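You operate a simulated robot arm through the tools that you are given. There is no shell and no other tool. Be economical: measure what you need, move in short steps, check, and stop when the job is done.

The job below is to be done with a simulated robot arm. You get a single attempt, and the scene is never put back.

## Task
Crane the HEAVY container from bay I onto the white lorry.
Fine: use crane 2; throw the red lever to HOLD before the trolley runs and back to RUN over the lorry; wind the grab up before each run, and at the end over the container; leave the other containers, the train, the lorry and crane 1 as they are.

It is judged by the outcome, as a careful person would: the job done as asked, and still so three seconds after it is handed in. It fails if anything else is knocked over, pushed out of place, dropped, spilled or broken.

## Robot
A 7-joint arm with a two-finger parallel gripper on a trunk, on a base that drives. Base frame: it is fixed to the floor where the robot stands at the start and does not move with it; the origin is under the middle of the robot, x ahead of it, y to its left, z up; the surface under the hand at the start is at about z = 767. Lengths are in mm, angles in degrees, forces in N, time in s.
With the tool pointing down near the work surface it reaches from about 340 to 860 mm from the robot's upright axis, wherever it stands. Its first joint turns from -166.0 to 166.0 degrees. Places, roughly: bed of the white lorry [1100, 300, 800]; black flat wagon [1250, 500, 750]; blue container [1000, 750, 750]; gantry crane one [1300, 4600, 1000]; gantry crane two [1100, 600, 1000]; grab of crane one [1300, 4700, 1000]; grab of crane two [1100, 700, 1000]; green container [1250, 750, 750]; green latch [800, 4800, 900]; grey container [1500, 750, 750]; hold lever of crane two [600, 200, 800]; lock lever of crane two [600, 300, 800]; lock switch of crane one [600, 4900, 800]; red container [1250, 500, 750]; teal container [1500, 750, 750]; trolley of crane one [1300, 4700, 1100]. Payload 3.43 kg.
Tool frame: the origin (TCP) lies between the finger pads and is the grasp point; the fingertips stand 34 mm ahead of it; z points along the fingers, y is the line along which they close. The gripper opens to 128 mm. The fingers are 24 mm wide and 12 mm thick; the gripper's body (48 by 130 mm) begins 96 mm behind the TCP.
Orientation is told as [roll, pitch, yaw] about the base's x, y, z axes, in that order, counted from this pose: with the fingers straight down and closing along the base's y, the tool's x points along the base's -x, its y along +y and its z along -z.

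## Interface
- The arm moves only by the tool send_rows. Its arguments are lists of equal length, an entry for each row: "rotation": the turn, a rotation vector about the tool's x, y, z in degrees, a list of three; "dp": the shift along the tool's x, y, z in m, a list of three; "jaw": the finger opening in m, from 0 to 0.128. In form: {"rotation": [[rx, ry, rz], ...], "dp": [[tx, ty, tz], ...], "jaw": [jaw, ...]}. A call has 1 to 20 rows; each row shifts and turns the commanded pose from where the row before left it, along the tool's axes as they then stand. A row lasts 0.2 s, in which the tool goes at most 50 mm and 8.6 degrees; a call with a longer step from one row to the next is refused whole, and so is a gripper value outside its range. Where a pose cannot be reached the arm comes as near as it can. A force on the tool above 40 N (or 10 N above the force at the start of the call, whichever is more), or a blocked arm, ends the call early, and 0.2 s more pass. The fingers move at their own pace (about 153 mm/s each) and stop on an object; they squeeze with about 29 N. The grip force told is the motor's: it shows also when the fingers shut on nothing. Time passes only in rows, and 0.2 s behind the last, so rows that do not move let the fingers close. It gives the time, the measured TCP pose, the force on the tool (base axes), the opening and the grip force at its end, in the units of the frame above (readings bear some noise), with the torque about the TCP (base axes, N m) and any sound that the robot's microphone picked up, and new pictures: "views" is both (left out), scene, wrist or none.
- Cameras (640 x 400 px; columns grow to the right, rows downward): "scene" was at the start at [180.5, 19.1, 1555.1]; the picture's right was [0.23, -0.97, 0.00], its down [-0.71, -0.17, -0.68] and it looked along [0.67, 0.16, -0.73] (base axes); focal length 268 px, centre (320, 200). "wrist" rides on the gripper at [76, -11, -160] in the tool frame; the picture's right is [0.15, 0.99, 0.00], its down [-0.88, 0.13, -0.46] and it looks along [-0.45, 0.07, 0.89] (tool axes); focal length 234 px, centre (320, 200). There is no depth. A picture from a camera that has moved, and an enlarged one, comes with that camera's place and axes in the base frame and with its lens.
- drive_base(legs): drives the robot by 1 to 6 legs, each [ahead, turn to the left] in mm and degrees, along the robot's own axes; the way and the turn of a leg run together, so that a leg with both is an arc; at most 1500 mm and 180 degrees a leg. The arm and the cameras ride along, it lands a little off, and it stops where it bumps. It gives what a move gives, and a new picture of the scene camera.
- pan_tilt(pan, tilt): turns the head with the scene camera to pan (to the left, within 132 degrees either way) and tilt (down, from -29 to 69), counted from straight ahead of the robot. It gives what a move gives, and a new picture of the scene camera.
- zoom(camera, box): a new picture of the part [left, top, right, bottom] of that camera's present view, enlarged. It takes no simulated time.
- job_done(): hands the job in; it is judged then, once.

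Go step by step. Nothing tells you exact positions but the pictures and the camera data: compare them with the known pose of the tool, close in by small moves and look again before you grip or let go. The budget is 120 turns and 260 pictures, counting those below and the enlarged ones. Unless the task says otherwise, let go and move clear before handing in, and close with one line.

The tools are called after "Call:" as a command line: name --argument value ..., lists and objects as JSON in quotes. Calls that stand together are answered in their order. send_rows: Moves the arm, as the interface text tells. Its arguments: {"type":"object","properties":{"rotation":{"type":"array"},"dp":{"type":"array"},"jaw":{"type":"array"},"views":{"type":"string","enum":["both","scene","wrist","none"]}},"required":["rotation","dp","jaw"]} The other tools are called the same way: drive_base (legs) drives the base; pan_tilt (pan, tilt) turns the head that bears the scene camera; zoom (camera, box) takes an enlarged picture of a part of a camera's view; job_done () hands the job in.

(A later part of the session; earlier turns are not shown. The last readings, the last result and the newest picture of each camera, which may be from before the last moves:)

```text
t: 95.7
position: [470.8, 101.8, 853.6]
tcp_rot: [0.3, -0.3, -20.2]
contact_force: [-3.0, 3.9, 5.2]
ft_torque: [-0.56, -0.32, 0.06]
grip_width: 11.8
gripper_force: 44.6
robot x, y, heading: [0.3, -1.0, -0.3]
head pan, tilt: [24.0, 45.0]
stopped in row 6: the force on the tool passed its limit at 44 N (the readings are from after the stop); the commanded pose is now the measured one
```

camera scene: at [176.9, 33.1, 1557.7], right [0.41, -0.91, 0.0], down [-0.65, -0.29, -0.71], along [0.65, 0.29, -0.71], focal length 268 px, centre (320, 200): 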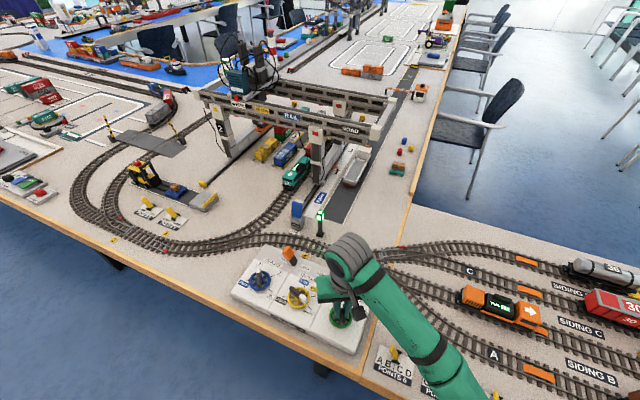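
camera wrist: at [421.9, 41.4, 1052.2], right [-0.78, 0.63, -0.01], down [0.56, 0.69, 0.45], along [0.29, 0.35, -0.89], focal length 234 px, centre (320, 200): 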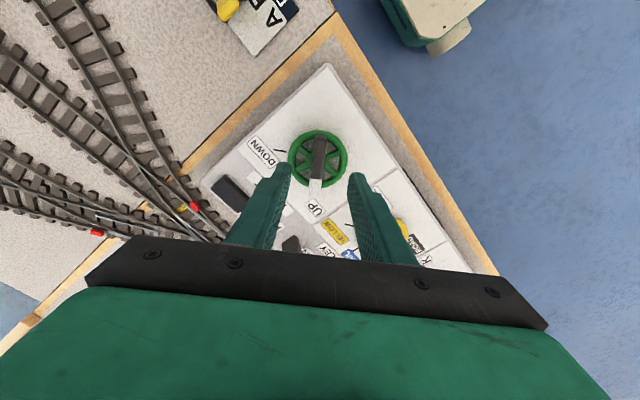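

Call:
send_rows --rotation '[[0, 0, 4], [0, 0, 4], [0, 0, 4], [0, 0, 4], [0, 0, 4], [0, 0, 4], [0, 0, 4], [0, 0, 4], [0, 0, 4], [0, 0, 3], [0, 0, 0]]' --dp '[[0, 0, 0], [0, 0, 0], [0, 0, 0], [0, 0, 0], [0, 0, 0], [0, 0, 0], [0, 0, 0], [0, 0, 0], [0, 0, 0], [0, 0, 0], [0, 0, 0]]' --jaw '[0, 0, 0, 0, 0, 0, 0, 0, 0, 0, 0]' --views "none"

Call:
zoom --camera "scene" --box '[256, 135, 286, 158]'

Call:
zoom --camera "scene" --box '[190, 60, 390, 200]'

```text
t: 98.1
position: [472.3, 102.9, 853.8]
tcp_rot: [0.6, -0.1, -59.3]
contact_force: [17.2, 29.5, 2.3]
ft_torque: [0.06, 0.02, 1.26]
grip_width: 15.8
gripper_force: 45.3
robot x, y, heading: [1.8, 0.3, -0.1]
head pan, tilt: [24.0, 45.0]
```

```text
16.00 times, centred on (271, 146) of scene
camera zoom: at [177.7, 34.3, 1557.6], right [0.41, -0.91, 0.0], down [-0.65, -0.29, -0.71], along [0.65, 0.29, -0.71], focal length 4284 px, centre (1104, 1056)
```

zoom: 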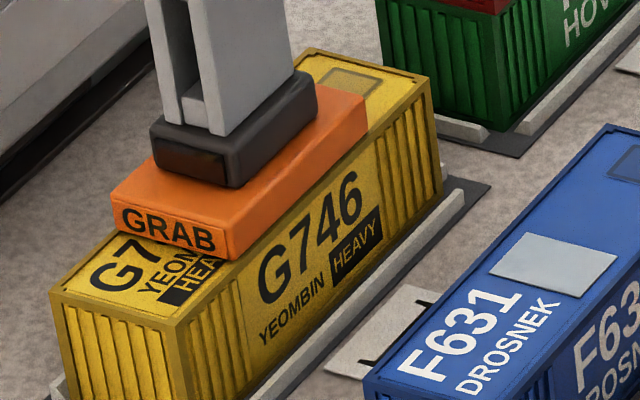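

```text
2.86 times, centred on (290, 130) of scene
camera zoom: at [177.7, 34.3, 1557.6], right [0.41, -0.91, 0.0], down [-0.65, -0.29, -0.71], along [0.65, 0.29, -0.71], focal length 765 px, centre (406, 400)
```

zoom: 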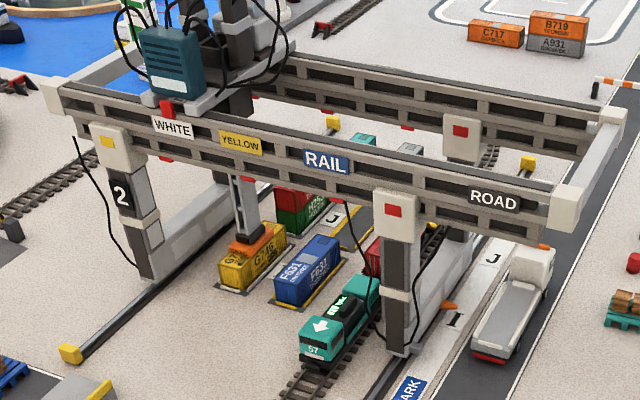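

Call:
send_rows --rotation '[[0, 0, 0], [0, 0, 0], [0, 0, 0], [0, 0, 0], [0, 0, 0], [0, 0, 0], [0, 0, -2], [0, 0, -2], [0, 0, -2], [0, 0, -2], [0, 0, -2], [0, 0, -2], [0, 0, -2], [0, 0, -2], [0, 0, -2], [0, 0, -2], [0, 0, 0]]' --dp '[[0, 0, 0], [0, 0, 0], [0, 0, 0], [0, 0, 0], [0, 0, 0], [0, 0, 0], [0, 0, 0], [0, 0, 0], [0, 0, 0], [0, 0, 0], [0, 0, 0], [0, 0, 0], [0, 0, 0], [0, 0, 0], [0, 0, 0], [0, 0, 0], [0, 0, 0]]' --jaw '[0, 0, 0, 0, 0, 0, 0, 0, 0, 0, 0, 0, 0, 0, 0, 0, 0]' --views "none"

Call:
zoom --camera "scene" --box '[256, 135, 286, 158]'

```text
t: 101.9
position: [472.1, 102.4, 853.8]
tcp_rot: [0.5, -0.3, -39.5]
contact_force: [10.3, 5.2, -7.0]
ft_torque: [-0.45, 0.27, 0.01]
grip_width: 11.7
gripper_force: 45.7
robot x, y, heading: [-1.6, -0.7, -0.1]
head pan, tilt: [24.0, 45.0]
stopped in row 17: the force on the tool passed its limit at 46 N (the readings are from after the stop); the commanded pose is now the measured one
```

```text
16.00 times, centred on (271, 146) of scene
camera zoom: at [177.1, 33.8, 1557.6], right [0.41, -0.91, 0.0], down [-0.65, -0.29, -0.71], along [0.65, 0.29, -0.71], focal length 4284 px, centre (1104, 1056)
```

zoom: 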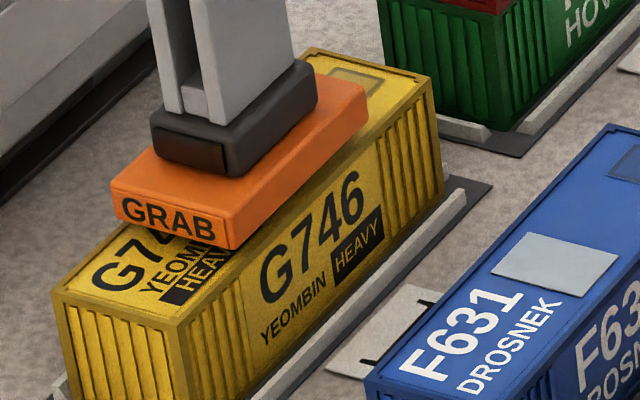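

Still empty. The remaining control is the orange travel LOCK (the crane stands FREE at the bay); a crane that only takes a load with its travel locked would explain this. I wind down and throw it to LOCK.

Call:
send_rows --rotation '[[0, 0, 4], [0, 0, 4], [0, 0, 4], [0, 0, 3], [0, 0, 3], [0, 0, 0], [0, 0, 0], [0, 0, 0], [0, 0, 0], [0, 0, 0], [0, 0, 0]]' --dp '[[0, 0, 0], [0, 0, 0], [0, 0, 0], [0, 0, 0], [0, 0, 0], [0, 0, 0], [0, 0, 0], [0, 0, 0], [0, 0, -0.04], [0, 0, -0.04], [0, 0, 0]]' --jaw '[0, 0, 0, 0, 0, 0, 0.05, 0.05, 0.05, 0.05, 0.05]' --views "none"

Call:
send_rows --rotation '[[0, 0, -8.1], [0, 0, -8.1], [0, 0, -8.1], [0, 0, -8.1], [0, 0, -8.1], [0, 0, -8.1], [0, 0, -8.1], [0, 0, 0], [0, 0, 0], [0, 0, 0], [0, 0, 0], [0, 0, 0], [0, 0, 0], [0, 0, 0]]' --dp '[[0, 0, 0], [0, 0, 0], [0, 0, 0], [0, 0, 0], [0, 0, 0], [0, 0, 0], [0, 0, 0], [-0.0175, 0.0415, 0], [-0.0175, 0.0415, 0], [-0.0175, 0.0415, 0], [-0.0175, 0.0415, 0], [-0.0175, 0.0415, 0], [-0.0175, 0.0415, 0], [0, 0, 0]]' --jaw '[0.05, 0.05, 0.05, 0.05, 0.05, 0.05, 0, 0, 0, 0, 0, 0, 0, 0]' --views "wrist"

Call:
zoom --camera "wrist" --box '[220, 80, 420, 260]'

```text
t: 104.3
position: [471.9, 101.7, 938.4]
tcp_rot: [0.5, 0.0, -57.5]
contact_force: [0.6, 0.4, 1.0]
ft_torque: [-0.01, -0.01, 0.03]
grip_width: 50.0
gripper_force: 0.0
robot x, y, heading: [0.1, 0.9, -0.2]
head pan, tilt: [24.0, 45.0]
```

```text
t: 107.3
position: [579.2, 346.1, 936.8]
tcp_rot: [0.2, -0.5, -0.8]
contact_force: [0.2, 0.6, 0.1]
ft_torque: [-0.01, -0.01, 0.01]
grip_width: 0.1
gripper_force: 28.7
robot x, y, heading: [0.5, 2.7, 0.0]
head pan, tilt: [24.0, 45.0]
camera wrist: at [501.7, 334.3, 1094.2], right [-0.13, 0.99, 0.0], down [0.88, 0.12, 0.46], along [0.46, 0.06, -0.89], focal length 234 px, centre (320, 200)
```

wrist: 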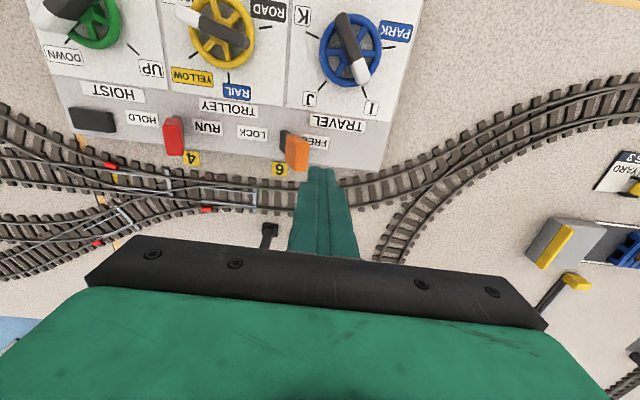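

```text
2.22 times, centred on (320, 170) of wrist
camera zoom: at [501.7, 334.3, 1094.2], right [-0.13, 0.99, 0.0], down [0.88, 0.12, 0.46], along [0.46, 0.06, -0.89], focal length 520 px, centre (320, 267)
```

zoom: 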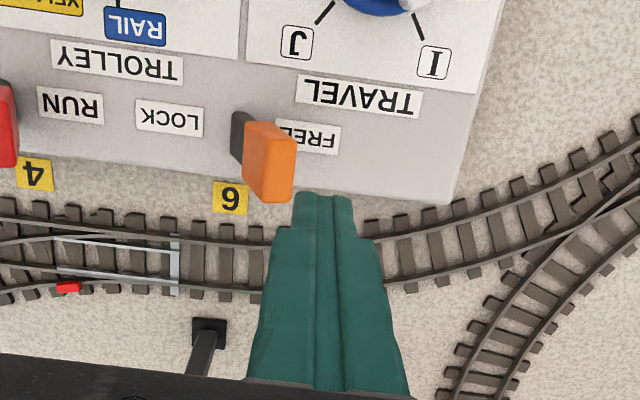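

Call:
zoom --camera "wrist" --box '[280, 0, 430, 120]'

Call:
send_rows --rotation '[[0, 0, 0], [0, 0, 0], [0, 0, 0], [0, 0, 0], [0, 0, 0], [0, 0, 0], [0, 0, 0], [0, 0, 0], [0, 0, 0], [0, 0, 0]]' --dp '[[0, 0.004, 0.035], [0, 0, 0.034], [0, -0.01, 0], [0, -0.008, 0], [0, -0.007, 0], [0, -0.007, 0], [0, -0.007, 0], [0, -0.006, 0], [0, -0.003, 0], [0, 0, 0]]' --jaw '[0, 0, 0, 0, 0, 0, 0, 0, 0, 0]' --views "wrist"

Call:
zoom --camera "scene" --box '[220, 235, 400, 350]'

Call:
zoom --camera "scene" --box '[190, 60, 390, 200]'

```text
3.33 times, centred on (355, 60) of wrist
camera zoom: at [501.7, 334.3, 1094.2], right [-0.13, 0.99, 0.0], down [0.88, 0.12, 0.46], along [0.46, 0.06, -0.89], focal length 781 px, centre (203, 667)
```

zoom: 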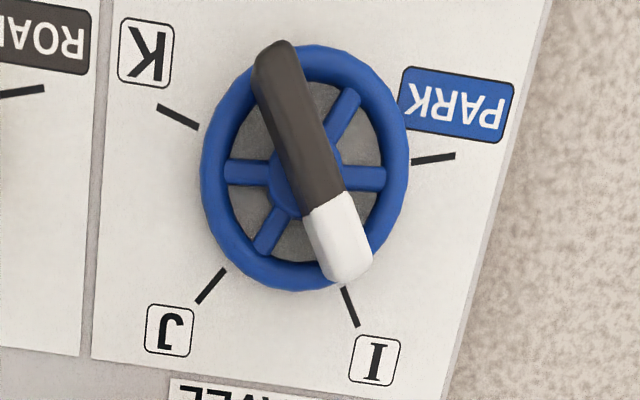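

```text
t: 109.5
position: [579.6, 304.9, 868.7]
tcp_rot: [0.2, -0.5, -0.7]
contact_force: [0.2, -0.2, -0.6]
ft_torque: [0.02, 0.01, -0.02]
grip_width: 0.0
gripper_force: 29.0
robot x, y, heading: [-1.0, 1.1, -0.1]
head pan, tilt: [24.0, 45.0]
camera wrist: at [502.3, 292.6, 1025.9], right [-0.13, 0.99, 0.0], down [0.88, 0.12, 0.46], along [0.46, 0.06, -0.89], focal length 234 px, centre (320, 200)
```

wrist: 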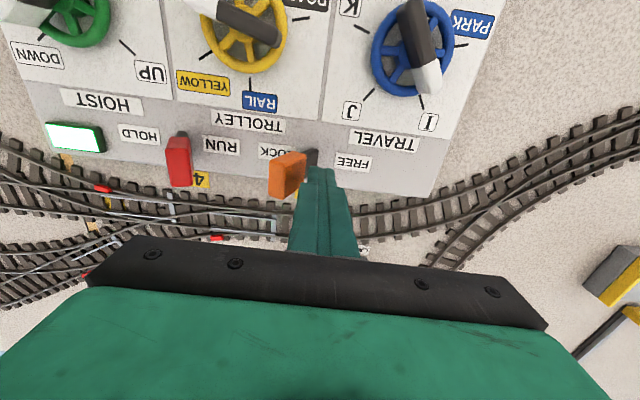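

```text
3.48 times, centred on (310, 292) of scene
camera zoom: at [176.7, 33.7, 1557.7], right [0.41, -0.91, 0.0], down [-0.65, -0.29, -0.71], along [0.65, 0.29, -0.71], focal length 931 px, centre (355, -122)
```

zoom: 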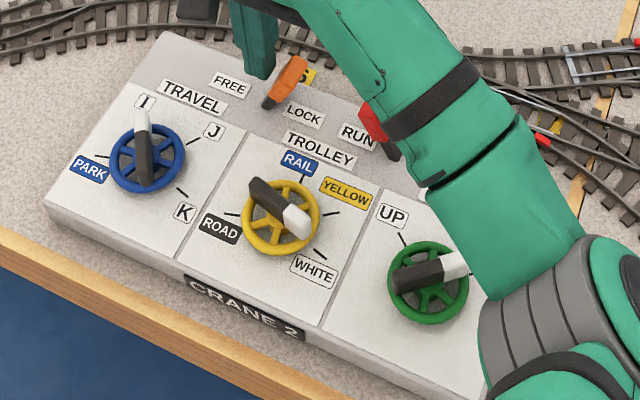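

```text
2.86 times, centred on (290, 130) of scene
camera zoom: at [176.7, 33.7, 1557.7], right [0.41, -0.91, 0.0], down [-0.65, -0.29, -0.71], along [0.65, 0.29, -0.71], focal length 765 px, centre (406, 400)
```

zoom: 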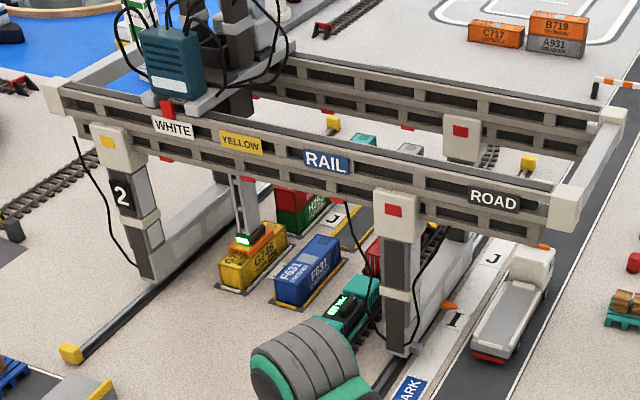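

The indicator lit and the grab lamp glows green: the orange lever is the grab's lock. HOLD works as a pawl that still lets me wind up, so I set HOLD now, then wind the load up safely.

Call:
send_rows --rotation '[[0, 0, 0], [0, 0, 0], [0, 0, 0], [0, 0, 0], [0, 0, 0], [0, 0, 0], [0, 0, 0], [0, 0, 0], [0, 0, 0], [0, 0, 0], [0, 0, 0], [0, 0, 0], [0, 0, 0], [0, 0, 0]]' --dp '[[0, 0.006, -0.035], [0, 0, -0.03], [0, -0.047, 0], [0, -0.047, 0], [0, 0, 0.033], [0, 0, 0.032], [0, -0.01, 0], [0, -0.008, 0], [0, -0.007, 0], [0, -0.007, 0], [0, -0.007, 0], [0, -0.006, 0], [0, -0.003, 0], [0, 0, 0]]' --jaw '[0, 0, 0, 0, 0, 0, 0, 0, 0, 0, 0, 0, 0, 0]' --views "wrist"

Call:
zoom --camera "scene" --box '[256, 135, 286, 158]'

```text
t: 112.5
position: [579.2, 167.8, 867.1]
tcp_rot: [0.2, -0.5, -0.8]
contact_force: [0.9, -0.3, -0.5]
ft_torque: [0.01, 0.0, 0.04]
grip_width: 0.0
gripper_force: 28.8
robot x, y, heading: [1.3, 1.6, 0.1]
head pan, tilt: [24.0, 45.0]
camera wrist: at [501.3, 156.6, 1025.1], right [-0.13, 0.99, 0.0], down [0.88, 0.12, 0.46], along [0.46, 0.06, -0.89], focal length 234 px, centre (320, 200)
```

wrist: 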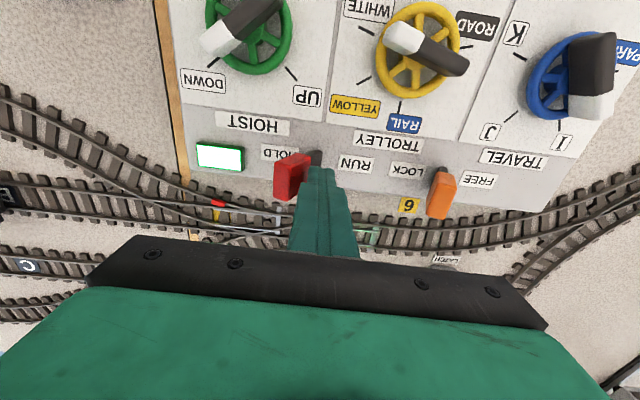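

```text
16.00 times, centred on (271, 146) of scene
camera zoom: at [176.8, 33.6, 1557.7], right [0.41, -0.91, 0.0], down [-0.65, -0.29, -0.71], along [0.65, 0.29, -0.71], focal length 4284 px, centre (1104, 1056)
```

zoom: 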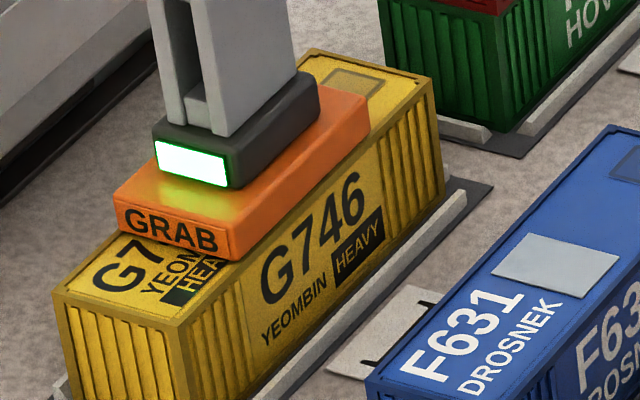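

Locked and HOLD set. Back to the hoist bar.

Call:
send_rows --rotation '[[0, 0, 0], [0, 0, 0], [0, 0, 0], [0, 0, 0], [0, 0, 0], [0, 0, 8.1], [0, 0, 8.1], [0, 0, 8.1], [0, 0, 8.1], [0, 0, 8.1], [0, 0, 8.1], [0, 0, 7.6], [0, 0, 0], [0, 0, 0]]' --dp '[[0, 0.004, -0.03], [0, 0, -0.036], [0.0355, -0.0235, 0], [0.0355, -0.0235, 0], [0.0355, -0.0235, 0], [0, 0, 0], [0, 0, 0], [0, 0, 0], [0, 0, 0], [0, 0, 0], [0, 0, 0], [0, 0, 0], [0, 0, 0.04], [0, 0, 0]]' --jaw '[0, 0, 0.05, 0.05, 0.05, 0.05, 0.05, 0.05, 0.05, 0.05, 0.05, 0.05, 0.05, 0.05]' --views "wrist"

Call:
zoom --camera "wrist" --box '[220, 80, 420, 260]'

```text
t: 115.5
position: [469.9, 103.5, 890.1]
tcp_rot: [0.6, 0.0, -57.0]
contact_force: [-0.5, -0.4, 0.4]
ft_torque: [0.0, 0.02, 0.0]
grip_width: 50.1
gripper_force: 0.0
robot x, y, heading: [2.0, 2.0, 0.1]
head pan, tilt: [24.0, 45.0]
camera wrist: at [417.5, 159.3, 1048.9], right [0.75, 0.66, 0.01], down [0.58, -0.67, 0.46], along [0.31, -0.34, -0.89], focal length 234 px, centre (320, 200)
```

wrist: 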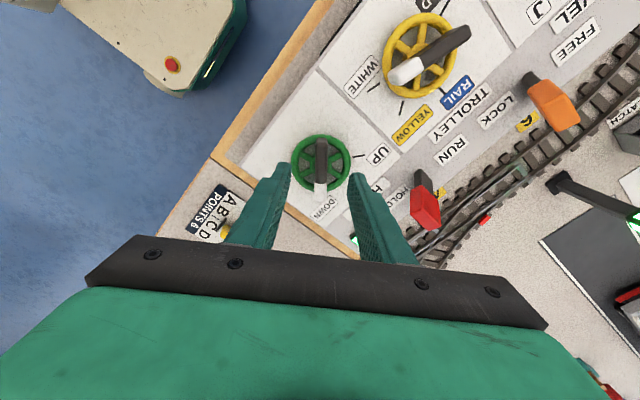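

```text
2.22 times, centred on (320, 170) of wrist
camera zoom: at [417.5, 159.3, 1048.9], right [0.75, 0.66, 0.01], down [0.58, -0.67, 0.46], along [0.31, -0.34, -0.89], focal length 520 px, centre (320, 267)
```

zoom: 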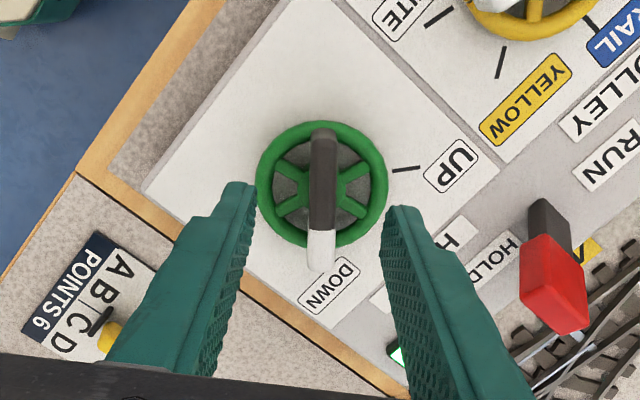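

Call:
send_rows --rotation '[[0, 0, 0], [0, 0, 0], [0, 0, 0], [0, 0, 0], [0, 0, 0], [0, 0, 0], [0, 0, -3], [0, 0, -3], [0, 0, -3], [0, 0, -3], [0, 0, -3], [0, 0, -3], [0, 0, 0]]' --dp '[[-0.002, 0.001, 0.02], [0, 0, 0.018], [0, 0, 0], [0, 0, 0], [0, 0, 0], [0, 0, 0], [0, 0, 0], [0, 0, 0], [0, 0, 0], [0, 0, 0], [0, 0, 0], [0, 0, 0], [0, 0, 0]]' --jaw '[0.05, 0.05, 0, 0, 0, 0, 0, 0, 0, 0, 0, 0, 0]' --views "none"

Call:
zoom --camera "scene" --box '[250, 130, 290, 160]'

```text
t: 118.3
position: [472.6, 101.7, 854.9]
tcp_rot: [0.4, -0.3, -39.0]
contact_force: [-11.0, -17.6, 17.1]
ft_torque: [-0.63, 1.04, -0.07]
grip_width: 12.0
gripper_force: 45.1
robot x, y, heading: [0.4, -2.1, -0.1]
head pan, tilt: [24.0, 45.0]
```

```text
13.33 times, centred on (270, 145) of scene
camera zoom: at [175.9, 32.9, 1557.8], right [0.41, -0.91, 0.0], down [-0.65, -0.29, -0.71], along [0.65, 0.29, -0.71], focal length 3570 px, centre (987, 933)
```

zoom: 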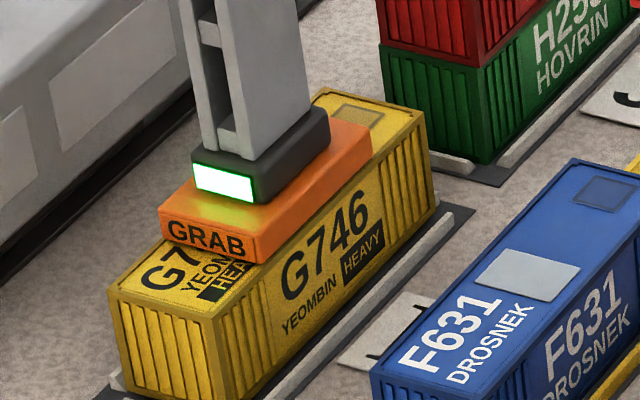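

Call:
send_rows --rotation '[[0, 0, -3], [0, 0, -3], [0, 0, -3], [0, 0, -3], [0, 0, -3], [0, 0, -3], [0, 0, 0]]' --dp '[[0, 0, 0], [0, 0, 0], [0, 0, 0], [0, 0, 0], [0, 0, 0], [0, 0, 0], [0, 0, 0]]' --jaw '[0, 0, 0, 0, 0, 0, 0]' --views "none"

Call:
zoom --camera "scene" --box '[250, 130, 290, 160]'

Call:
zoom --camera "wrist" --box '[220, 80, 420, 260]'

```text
t: 119.9
position: [472.6, 99.7, 853.4]
tcp_rot: [0.1, -0.4, -20.9]
contact_force: [5.1, -28.3, -9.0]
ft_torque: [-1.52, -1.1, -0.11]
grip_width: 11.7
gripper_force: 45.4
robot x, y, heading: [1.9, -3.1, -0.4]
head pan, tilt: [24.0, 45.0]
```

```text
13.33 times, centred on (270, 145) of scene
camera zoom: at [176.9, 32.6, 1557.7], right [0.41, -0.91, 0.0], down [-0.65, -0.29, -0.71], along [0.65, 0.29, -0.71], focal length 3570 px, centre (987, 933)
```

zoom: 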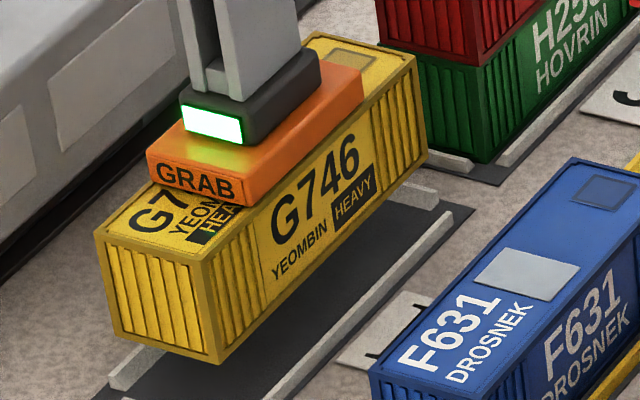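

```text
2.22 times, centred on (320, 170) of wrist
camera zoom: at [396.5, 116.5, 1011.6], right [0.22, 0.98, 0.0], down [0.86, -0.19, 0.46], along [0.45, -0.1, -0.89], focal length 520 px, centre (320, 267)
```

zoom: 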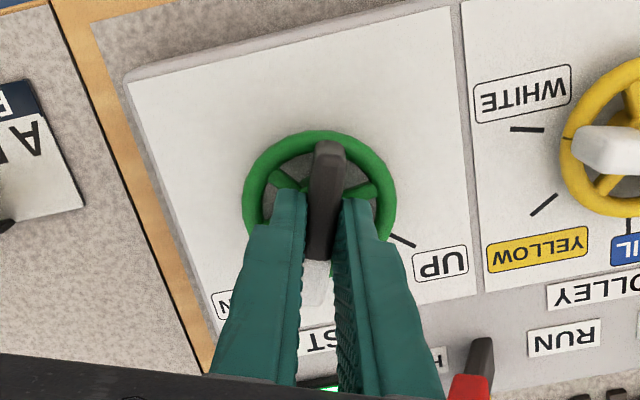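

The container is lifting with the grab. I wind on up to UP.

Call:
send_rows --rotation '[[0, 0, -3], [0, 0, -3], [0, 0, -3], [0, 0, -3], [0, 0, -3], [0, 0, -3], [0, 0, -3], [0, 0, -3], [0, 0, -3], [0, 0, -3], [0, 0, 0]]' --dp '[[0, -0.001, 0], [0, 0, 0], [0, 0, 0], [0, 0, 0], [0, 0, 0], [0, 0, 0], [0, 0, 0], [0, 0, 0], [0, 0, 0], [0, 0, 0], [0, 0, 0]]' --jaw '[0, 0, 0, 0, 0, 0, 0, 0, 0, 0, 0]' --views "none"

Call:
send_rows --rotation '[[0, 0, -3], [0, 0, -3], [0, 0, -3], [0, 0, -3], [0, 0, -3], [0, 0, -3], [0, 0, -3], [0, 0, -3], [0, 0, -3], [0, 0, -3], [0, 0, 0]]' --dp '[[0, 0, 0], [0, 0, 0], [0, 0, 0], [0, 0, 0], [0, 0, 0], [0, 0, 0], [0, 0, 0], [0, 0, 0], [0, 0, 0], [0, 0, 0], [0, 0, 0]]' --jaw '[0, 0, 0, 0, 0, 0, 0, 0, 0, 0, 0]' --views "scene"

Call:
zoom --camera "scene" --box '[190, 60, 390, 200]'

Call:
zoom --camera "wrist" --box '[220, 80, 420, 260]'

```text
t: 121.8
position: [472.7, 101.2, 852.7]
tcp_rot: [0.1, -0.5, 3.5]
contact_force: [3.5, -3.3, -1.0]
ft_torque: [0.06, 0.2, -0.07]
grip_width: 11.9
gripper_force: 45.3
robot x, y, heading: [0.2, 2.3, 0.1]
head pan, tilt: [24.0, 45.0]
stopped in row 9: the force on the tool passed its limit at 41 N (the readings are from after the stop); the commanded pose is now the measured one
```

```text
t: 124.2
position: [472.5, 99.2, 853.4]
tcp_rot: [-0.2, -0.3, 33.5]
contact_force: [16.6, -23.7, -5.8]
ft_torque: [-0.69, 0.48, -0.08]
grip_width: 12.0
gripper_force: 44.7
robot x, y, heading: [-1.1, -1.2, 0.1]
head pan, tilt: [24.0, 45.0]
camera scene: at [177.3, 32.6, 1557.6], right [0.41, -0.91, 0.0], down [-0.65, -0.29, -0.71], along [0.65, 0.29, -0.71], focal length 268 px, centre (320, 200)
```

scene: 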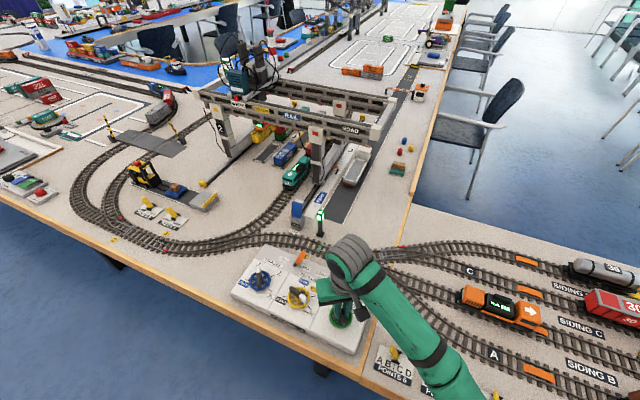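

```text
2.86 times, centred on (290, 130) of scene
camera zoom: at [177.3, 32.6, 1557.6], right [0.41, -0.91, 0.0], down [-0.65, -0.29, -0.71], along [0.65, 0.29, -0.71], focal length 765 px, centre (406, 400)
```

zoom: 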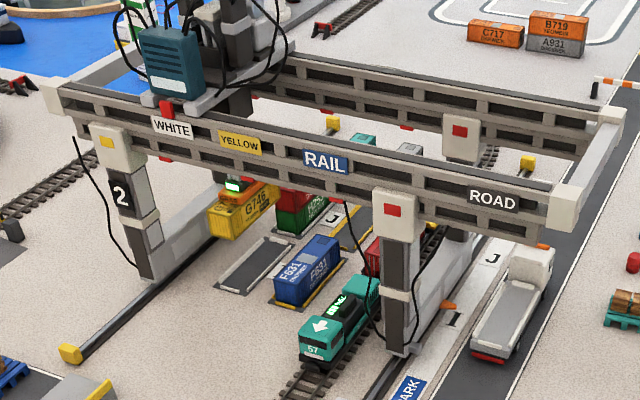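

```text
2.22 times, centred on (320, 170) of wrist
camera zoom: at [414.5, 47.1, 1011.9], right [-0.67, 0.74, -0.01], down [0.66, 0.6, 0.46], along [0.35, 0.3, -0.89], focal length 520 px, centre (320, 267)
```

zoom: 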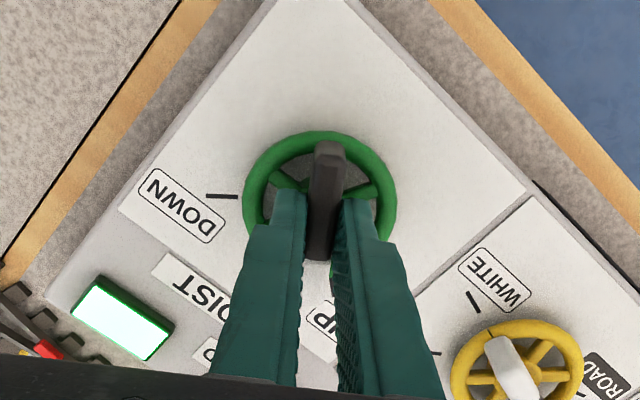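

Call:
send_rows --rotation '[[0, 0, -3], [0, 0, -3], [0, 0, -3], [0, 0, -3], [0, 0, 0], [0, 0, 0], [0, 0, 0], [0, 0, 0], [0, 0, 0], [0, 0, 0]]' --dp '[[0, 0, 0], [0, 0, 0], [0, 0, 0], [0, 0, 0], [0, 0, 0], [0, 0, 0], [0, 0, 0], [0, 0, -0.04], [0, 0, -0.04], [0, 0, 0]]' --jaw '[0, 0, 0, 0, 0, 0.05, 0.05, 0.05, 0.05, 0.05]' --views "wrist"

Call:
zoom --camera "scene" --box '[190, 60, 390, 200]'

Call:
zoom --camera "wrist" --box '[220, 80, 420, 260]'

```text
t: 125.3
position: [472.7, 99.9, 853.9]
tcp_rot: [-0.5, -0.2, 45.3]
contact_force: [6.0, -5.5, -5.0]
ft_torque: [0.83, 0.12, -0.04]
grip_width: 11.8
gripper_force: 45.1
robot x, y, heading: [1.3, -2.3, -0.0]
head pan, tilt: [24.0, 45.0]
stopped in row 5: the force on the tool passed its limit at 40 N (the readings are from after the stop); the commanded pose is now the measured one
camera wrist: at [426.2, 36.7, 1012.0], right [-0.81, 0.59, -0.01], down [0.52, 0.72, 0.46], along [0.28, 0.37, -0.89], focal length 234 px, centre (320, 200)
```

wrist: 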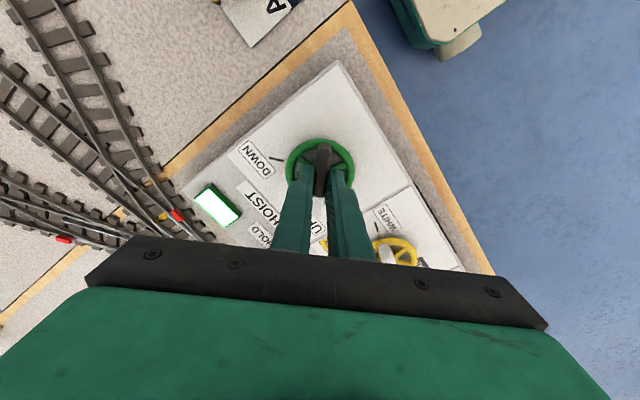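

```text
2.86 times, centred on (290, 130) of scene
camera zoom: at [176.9, 33.0, 1557.7], right [0.41, -0.91, 0.0], down [-0.65, -0.29, -0.71], along [0.65, 0.29, -0.71], focal length 765 px, centre (406, 400)
```

zoom: 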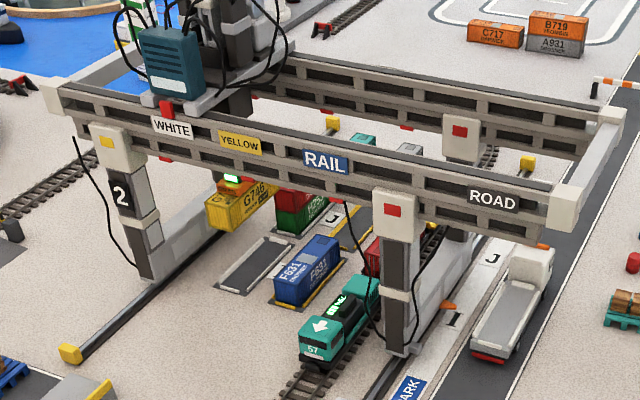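

```text
2.22 times, centred on (320, 170) of wrist
camera zoom: at [426.2, 36.7, 1012.0], right [-0.81, 0.59, -0.01], down [0.52, 0.72, 0.46], along [0.28, 0.37, -0.89], focal length 520 px, centre (320, 267)
```

zoom: 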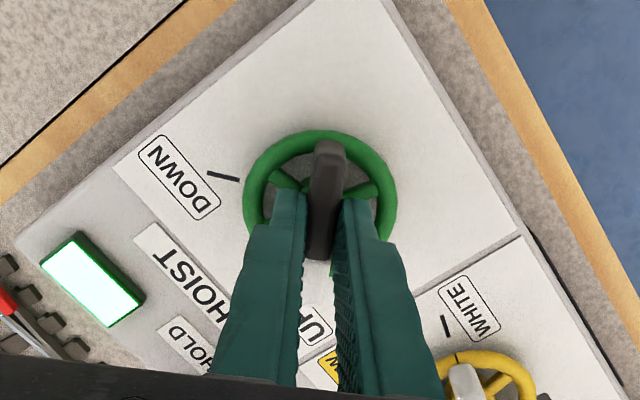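

Call:
send_rows --rotation '[[0, 0, -2], [0, 0, -2], [0, 0, 0], [0, 0, 0], [0, 0, 0], [0, 0, 0], [0, 0, 0], [0, 0, 0]]' --dp '[[0, 0, 0], [0, 0, 0], [0, 0, 0], [0, 0, 0], [0, 0, 0], [0, 0, -0.04], [0, 0, -0.04], [0, 0, 0]]' --jaw '[0, 0, 0, 0.05, 0.05, 0.05, 0.05, 0.05]' --views "wrist"

Call:
zoom --camera "scene" --box '[190, 60, 390, 200]'

Call:
zoom --camera "wrist" --box '[220, 80, 420, 260]'

```text
t: 127.1
position: [470.6, 98.0, 933.3]
tcp_rot: [-0.4, -0.4, 49.5]
contact_force: [0.9, 0.1, -0.9]
ft_torque: [-0.01, 0.04, -0.01]
grip_width: 49.7
gripper_force: 0.0
robot x, y, heading: [-4.2, 1.7, -0.2]
head pan, tilt: [24.0, 45.0]
camera wrist: at [428.8, 31.8, 1091.6], right [-0.85, 0.53, -0.01], down [0.47, 0.75, 0.46], along [0.25, 0.39, -0.89], focal length 234 px, centre (320, 200)
```

wrist: 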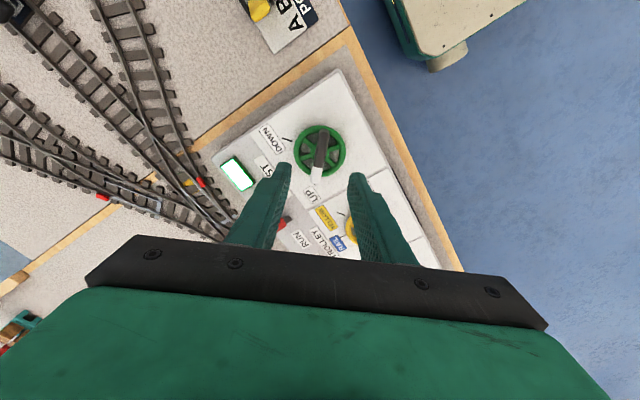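

```text
2.86 times, centred on (290, 130) of scene
camera zoom: at [176.6, 33.2, 1557.7], right [0.41, -0.91, 0.0], down [-0.65, -0.29, -0.71], along [0.65, 0.29, -0.71], focal length 765 px, centre (406, 400)
```

zoom: 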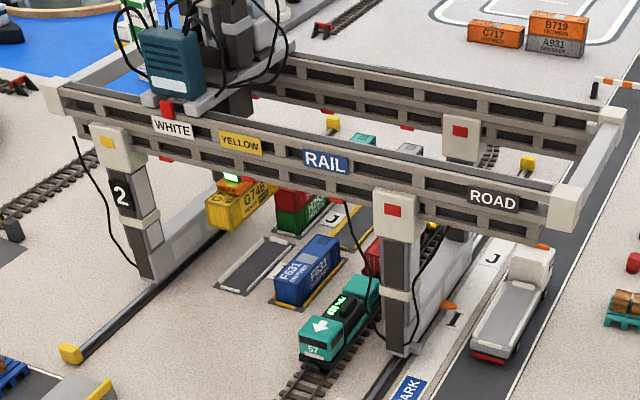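

```text
2.22 times, centred on (320, 170) of wrist
camera zoom: at [428.8, 31.8, 1091.6], right [-0.85, 0.53, -0.01], down [0.47, 0.75, 0.46], along [0.25, 0.39, -0.89], focal length 520 px, centre (320, 267)
```

zoom: 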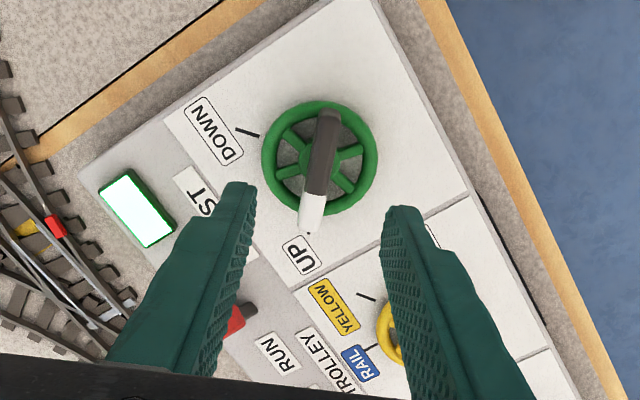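

Container is up and the pawl holds it. Next the yellow TROLLEY wheel: I go over it and turn the fingers to −106° so that I can turn it counter-clockwise to ROAD.

Call:
send_rows --rotation '[[0, 0, 0], [0, 0, 0], [0, 0, 0], [0, 0, 8.3], [0, 0, 8.3], [0, 0, 8.3], [0, 0, 8.3], [0, 0, 8.3], [0, 0, 8.3], [0, 0, 8.3], [0, 0, 8.3], [0, 0, 8.3], [0, 0, 8.3], [0, 0, 8.3], [0, 0, 8.3], [0, 0, 8.3], [0, 0, 8.3], [0, 0, 8.3], [0, 0, 0]]' --dp '[[-0.0332, 0.0284, 0], [-0.0332, 0.0284, 0], [-0.0332, 0.0284, 0], [0, 0, 0], [0, 0, 0], [0, 0, 0], [0, 0, 0], [0, 0, 0], [0, 0, 0], [0, 0, 0], [0, 0, 0], [0, 0, 0], [0, 0, 0], [0, 0, 0], [0, 0, 0], [0, 0, 0], [0, 0, 0], [0, 0, 0], [0, 0, 0]]' --jaw '[0.05, 0.05, 0.05, 0.05, 0.05, 0.05, 0.05, 0.05, 0.05, 0.05, 0.05, 0.05, 0.05, 0.05, 0.05, 0.05, 0.05, 0.05, 0.05]' --views "none"

Call:
send_rows --rotation '[[0, 0, 8], [0, 0, 8], [0, 0, 8], [0, 0, 7], [0, 0, 0], [0, 0, 0]]' --dp '[[0, 0, 0], [0, 0, 0], [0, 0, 0], [0, 0, 0], [0, 0, 0.02], [0, 0, 0]]' --jaw '[0.05, 0.05, 0.05, 0.05, 0.05, 0.05]' --views "both"

Call:
zoom --camera "wrist" --box '[220, 80, 420, 260]'

```text
t: 131.1
position: [472.8, 230.4, 933.8]
tcp_rot: [0.5, -0.2, -75.3]
contact_force: [0.1, -0.3, -0.4]
ft_torque: [0.04, 0.0, 0.04]
grip_width: 49.8
gripper_force: 0.0
robot x, y, heading: [-1.3, 3.8, -0.2]
head pan, tilt: [24.0, 45.0]
```

```text
t: 132.5
position: [561.2, 197.3, 851.7]
tcp_rot: [0.7, 0.1, -106.1]
contact_force: [0.1, 0.2, 0.3]
ft_torque: [-0.02, 0.02, -0.01]
grip_width: 49.9
gripper_force: 0.0
out of reach, approached as far as the arm can: row 2, 3, 4
robot x, y, heading: [-0.0, 3.4, 0.0]
head pan, tilt: [24.0, 45.0]
camera scene: at [176.6, 33.2, 1557.7], right [0.41, -0.91, 0.0], down [-0.65, -0.29, -0.71], along [0.65, 0.29, -0.71], focal length 268 px, centre (320, 200)
camera wrist: at [569.1, 272.8, 1010.3], right [0.99, -0.13, 0.01], down [-0.12, -0.88, 0.46], along [-0.05, -0.45, -0.89], focal length 234 px, centre (320, 200)
```

scene: 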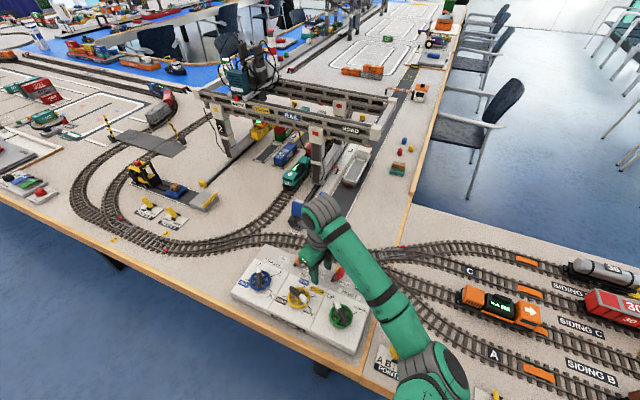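
wrist: 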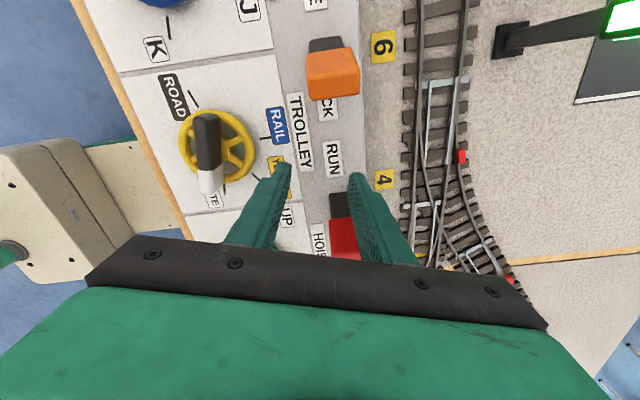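

```text
2.22 times, centred on (320, 170) of wrist
camera zoom: at [569.1, 272.8, 1010.3], right [0.99, -0.13, 0.01], down [-0.12, -0.88, 0.46], along [-0.05, -0.45, -0.89], focal length 520 px, centre (320, 267)
```

zoom: 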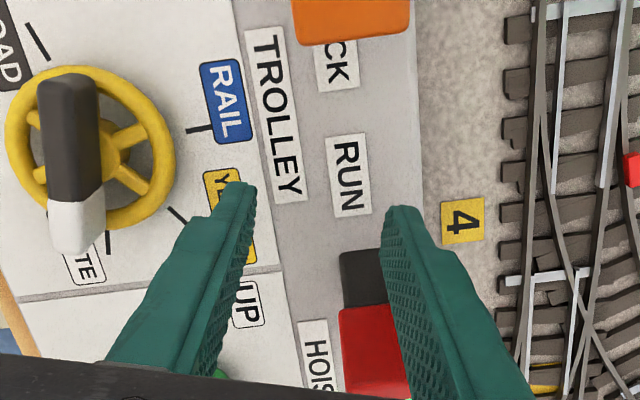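

The yaw of −106° is out of reach there and the arm strayed toward the levers; I raise it straight up first, then turn back.

Call:
send_rows --rotation '[[0, 0, 0], [0, 0, 0], [0, 0, 0]]' --dp '[[0, 0, -0.04], [0, 0, -0.04], [0, 0, 0]]' --jaw '[0.05, 0.05, 0.05]' --views "none"

```text
t: 133.3
position: [584.8, 184.8, 910.0]
tcp_rot: [0.5, 0.1, -105.8]
contact_force: [0.6, 1.0, 0.0]
ft_torque: [-0.02, -0.01, 0.02]
grip_width: 49.9
gripper_force: 0.0
out of reach, approached as far as the arm can: row 1, 2
robot x, y, heading: [2.5, -2.0, 0.1]
head pan, tilt: [24.0, 45.0]
```

Call:
send_rows --rotation '[[0, 0, -8], [0, 0, -8], [0, 0, -8], [0, 0, -8], [0, 0, -8], [0, 0, -8], [0, 0, -8], [0, 0, -8], [0, 0, -8], [0, 0, -8], [0, 0, -8], [0, 0, -8], [0, 0, -8], [0, 0, -8], [0, 0, -8], [0, 0, -8], [0, 0, -8], [0, 0, -8], [0, 0, 0]]' --dp '[[0, 0, 0], [0, 0, 0], [0, 0, 0], [0, 0, 0], [0, 0, 0], [0, 0, 0], [0, 0, 0], [0, 0, 0], [0, 0, 0], [0, 0, 0], [0, 0, 0], [0, 0, 0], [0, 0, 0], [0, 0, 0], [0, 0, 0], [0, 0, 0], [0, 0, 0], [0, 0, 0], [0, 0, 0]]' --jaw '[0.05, 0.05, 0.05, 0.05, 0.05, 0.05, 0.05, 0.05, 0.05, 0.05, 0.05, 0.05, 0.05, 0.05, 0.05, 0.05, 0.05, 0.05, 0.05]' --views "none"

Call:
send_rows --rotation '[[0, 0, -8], [0, 0, -8], [0, 0, -8], [0, 0, -8], [0, 0, -4], [0, 0, 0]]' --dp '[[0, 0, 0], [0, 0, 0], [0, 0, 0], [0, 0, 0], [0, 0, 0], [0, 0, 0]]' --jaw '[0.05, 0.05, 0.05, 0.05, 0.05, 0.05]' --views "wrist"

Call:
zoom --camera "wrist" --box '[220, 80, 420, 260]'

Call:
zoom --camera "scene" --box '[190, 60, 390, 340]'

```text
t: 137.3
position: [585.8, 188.5, 913.0]
tcp_rot: [-0.4, -0.4, 38.0]
contact_force: [-0.3, 0.6, -0.4]
ft_torque: [-0.01, 0.02, -0.01]
grip_width: 49.9
gripper_force: 0.1
robot x, y, heading: [-1.9, 0.0, 0.1]
head pan, tilt: [24.0, 45.0]
```

```text
t: 138.7
position: [586.3, 188.1, 910.8]
tcp_rot: [-0.7, -0.1, 74.0]
contact_force: [0.5, 0.2, -0.6]
ft_torque: [-0.01, -0.01, 0.02]
grip_width: 50.0
gripper_force: 0.0
robot x, y, heading: [0.2, -1.2, -0.3]
head pan, tilt: [24.0, 45.0]
camera wrist: at [574.2, 112.0, 1070.8], right [-0.99, 0.13, -0.01], down [0.11, 0.88, 0.46], along [0.07, 0.45, -0.89], focal length 234 px, centre (320, 200)
```

wrist: 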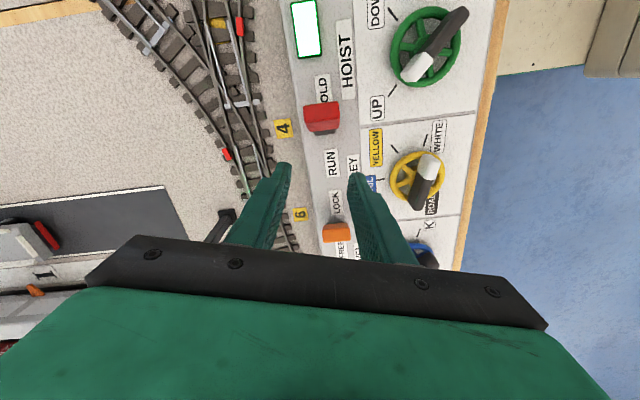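

```text
2.22 times, centred on (320, 170) of wrist
camera zoom: at [574.2, 112.0, 1070.8], right [-0.99, 0.13, -0.01], down [0.11, 0.88, 0.46], along [0.07, 0.45, -0.89], focal length 520 px, centre (320, 267)
```

zoom: 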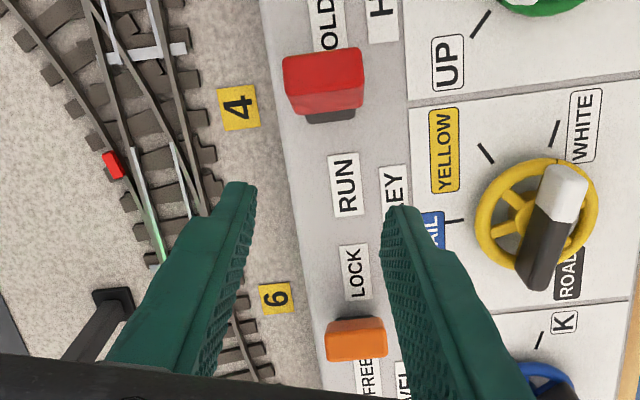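

```text
1.43 times, centred on (290, 200) of scene
camera zoom: at [176.6, 33.2, 1557.7], right [0.41, -0.91, 0.0], down [-0.65, -0.29, -0.71], along [0.65, 0.29, -0.71], focal length 382 px, centre (363, 200)
```

zoom: 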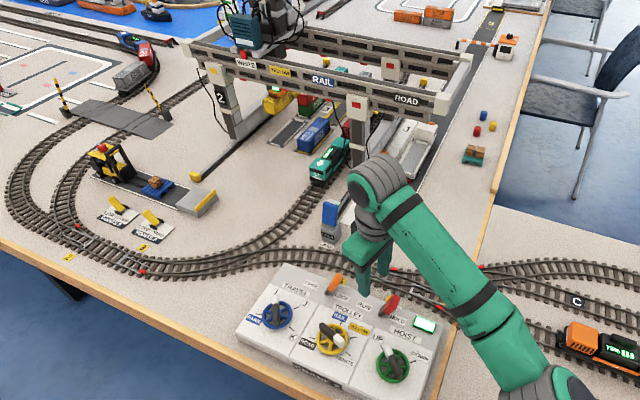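

Levers and lamp are unchanged. The bar lies at 83°; I move over the trolley wheel at that yaw.

Call:
send_rows --rotation '[[0, 0, 0], [0, 0, 0], [0, 0, 0], [0, 0, -4.5], [0, 0, -4.5], [0, 0, 0]]' --dp '[[-0.0026, 0.0406, 0], [-0.0026, 0.0406, 0], [-0.0026, 0.0406, 0], [0, 0, 0], [0, 0, 0.015], [0, 0, 0]]' --jaw '[0.05, 0.05, 0.05, 0.05, 0.05, 0.05]' --views "wrist"

Call:
zoom --camera "wrist" --box '[220, 80, 420, 260]'

```text
t: 140.1
position: [469.9, 231.9, 895.7]
tcp_rot: [-0.5, -0.1, 83.0]
contact_force: [0.7, -0.6, 0.1]
ft_torque: [-0.04, 0.03, 0.01]
grip_width: 49.9
gripper_force: 0.1
robot x, y, heading: [-3.2, -2.0, -0.3]
head pan, tilt: [24.0, 45.0]
camera wrist: at [470.7, 153.6, 1055.2], right [-1.0, -0.02, -0.01], down [-0.03, 0.89, 0.45], along [0.0, 0.45, -0.89], focal length 234 px, centre (320, 200)
```

wrist: 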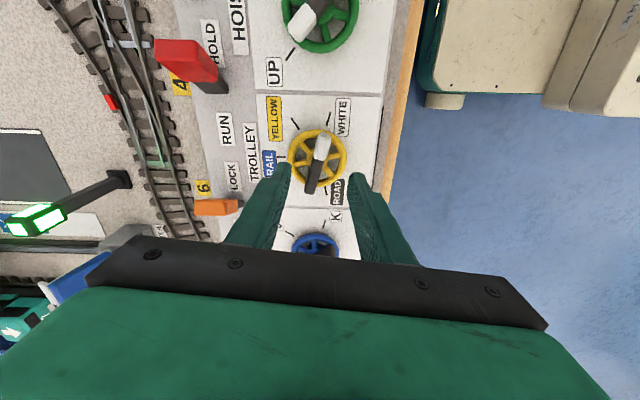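

```text
2.22 times, centred on (320, 170) of wrist
camera zoom: at [470.7, 153.6, 1055.2], right [-1.0, -0.02, -0.01], down [-0.03, 0.89, 0.45], along [0.0, 0.45, -0.89], focal length 520 px, centre (320, 267)
```

zoom: 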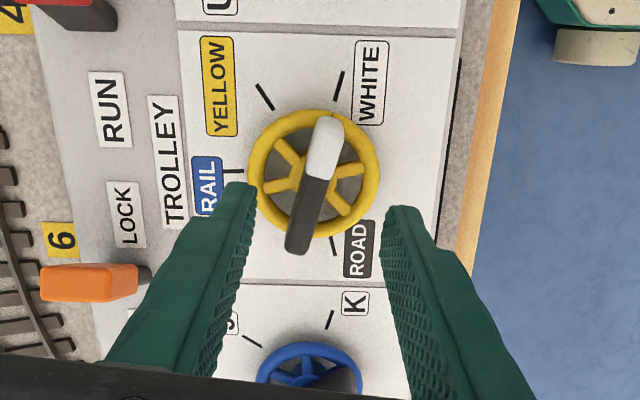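

Call:
send_rows --rotation '[[0, 0, 4.5], [0, 0, 0], [0, 0, 0], [0, 0, 0], [0, 0, 0], [0, 0, 0]]' --dp '[[0.004, -0.004, 0], [0, 0, 0.02], [0, 0, 0.021], [0, 0, 0], [0, 0, 0], [0, 0, 0]]' --jaw '[0.05, 0.05, 0.05, 0.05, 0, 0]' --views "wrist"

Call:
zoom --camera "wrist" --box '[220, 80, 420, 260]'

```text
t: 141.5
position: [472.4, 226.3, 855.5]
tcp_rot: [-0.6, -0.2, 78.3]
contact_force: [4.4, 0.6, -3.9]
ft_torque: [0.55, 0.41, -0.04]
grip_width: 12.2
gripper_force: 45.3
robot x, y, heading: [-0.9, 0.8, 0.0]
head pan, tilt: [24.0, 45.0]
camera wrist: at [467.2, 148.5, 1014.4], right [-1.0, 0.06, -0.01], down [0.04, 0.89, 0.46], along [0.03, 0.45, -0.89], focal length 234 px, centre (320, 200)
```

wrist: 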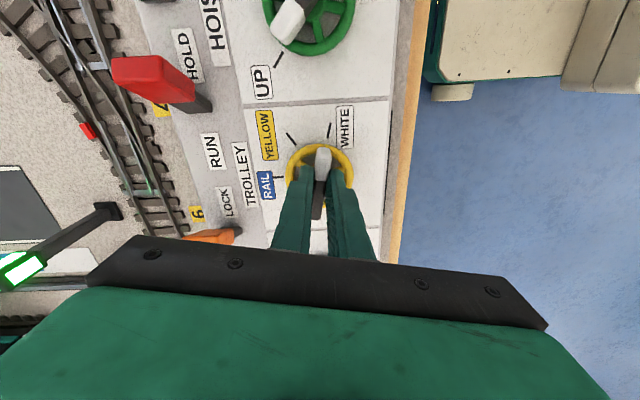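

```text
2.22 times, centred on (320, 170) of wrist
camera zoom: at [467.2, 148.5, 1014.4], right [-1.0, 0.06, -0.01], down [0.04, 0.89, 0.46], along [0.03, 0.45, -0.89], focal length 520 px, centre (320, 267)
```

zoom: 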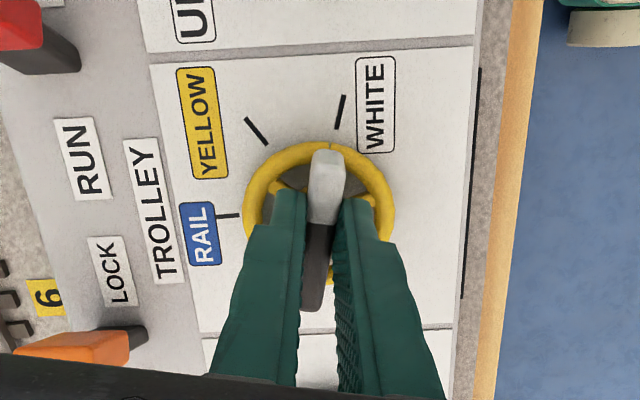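

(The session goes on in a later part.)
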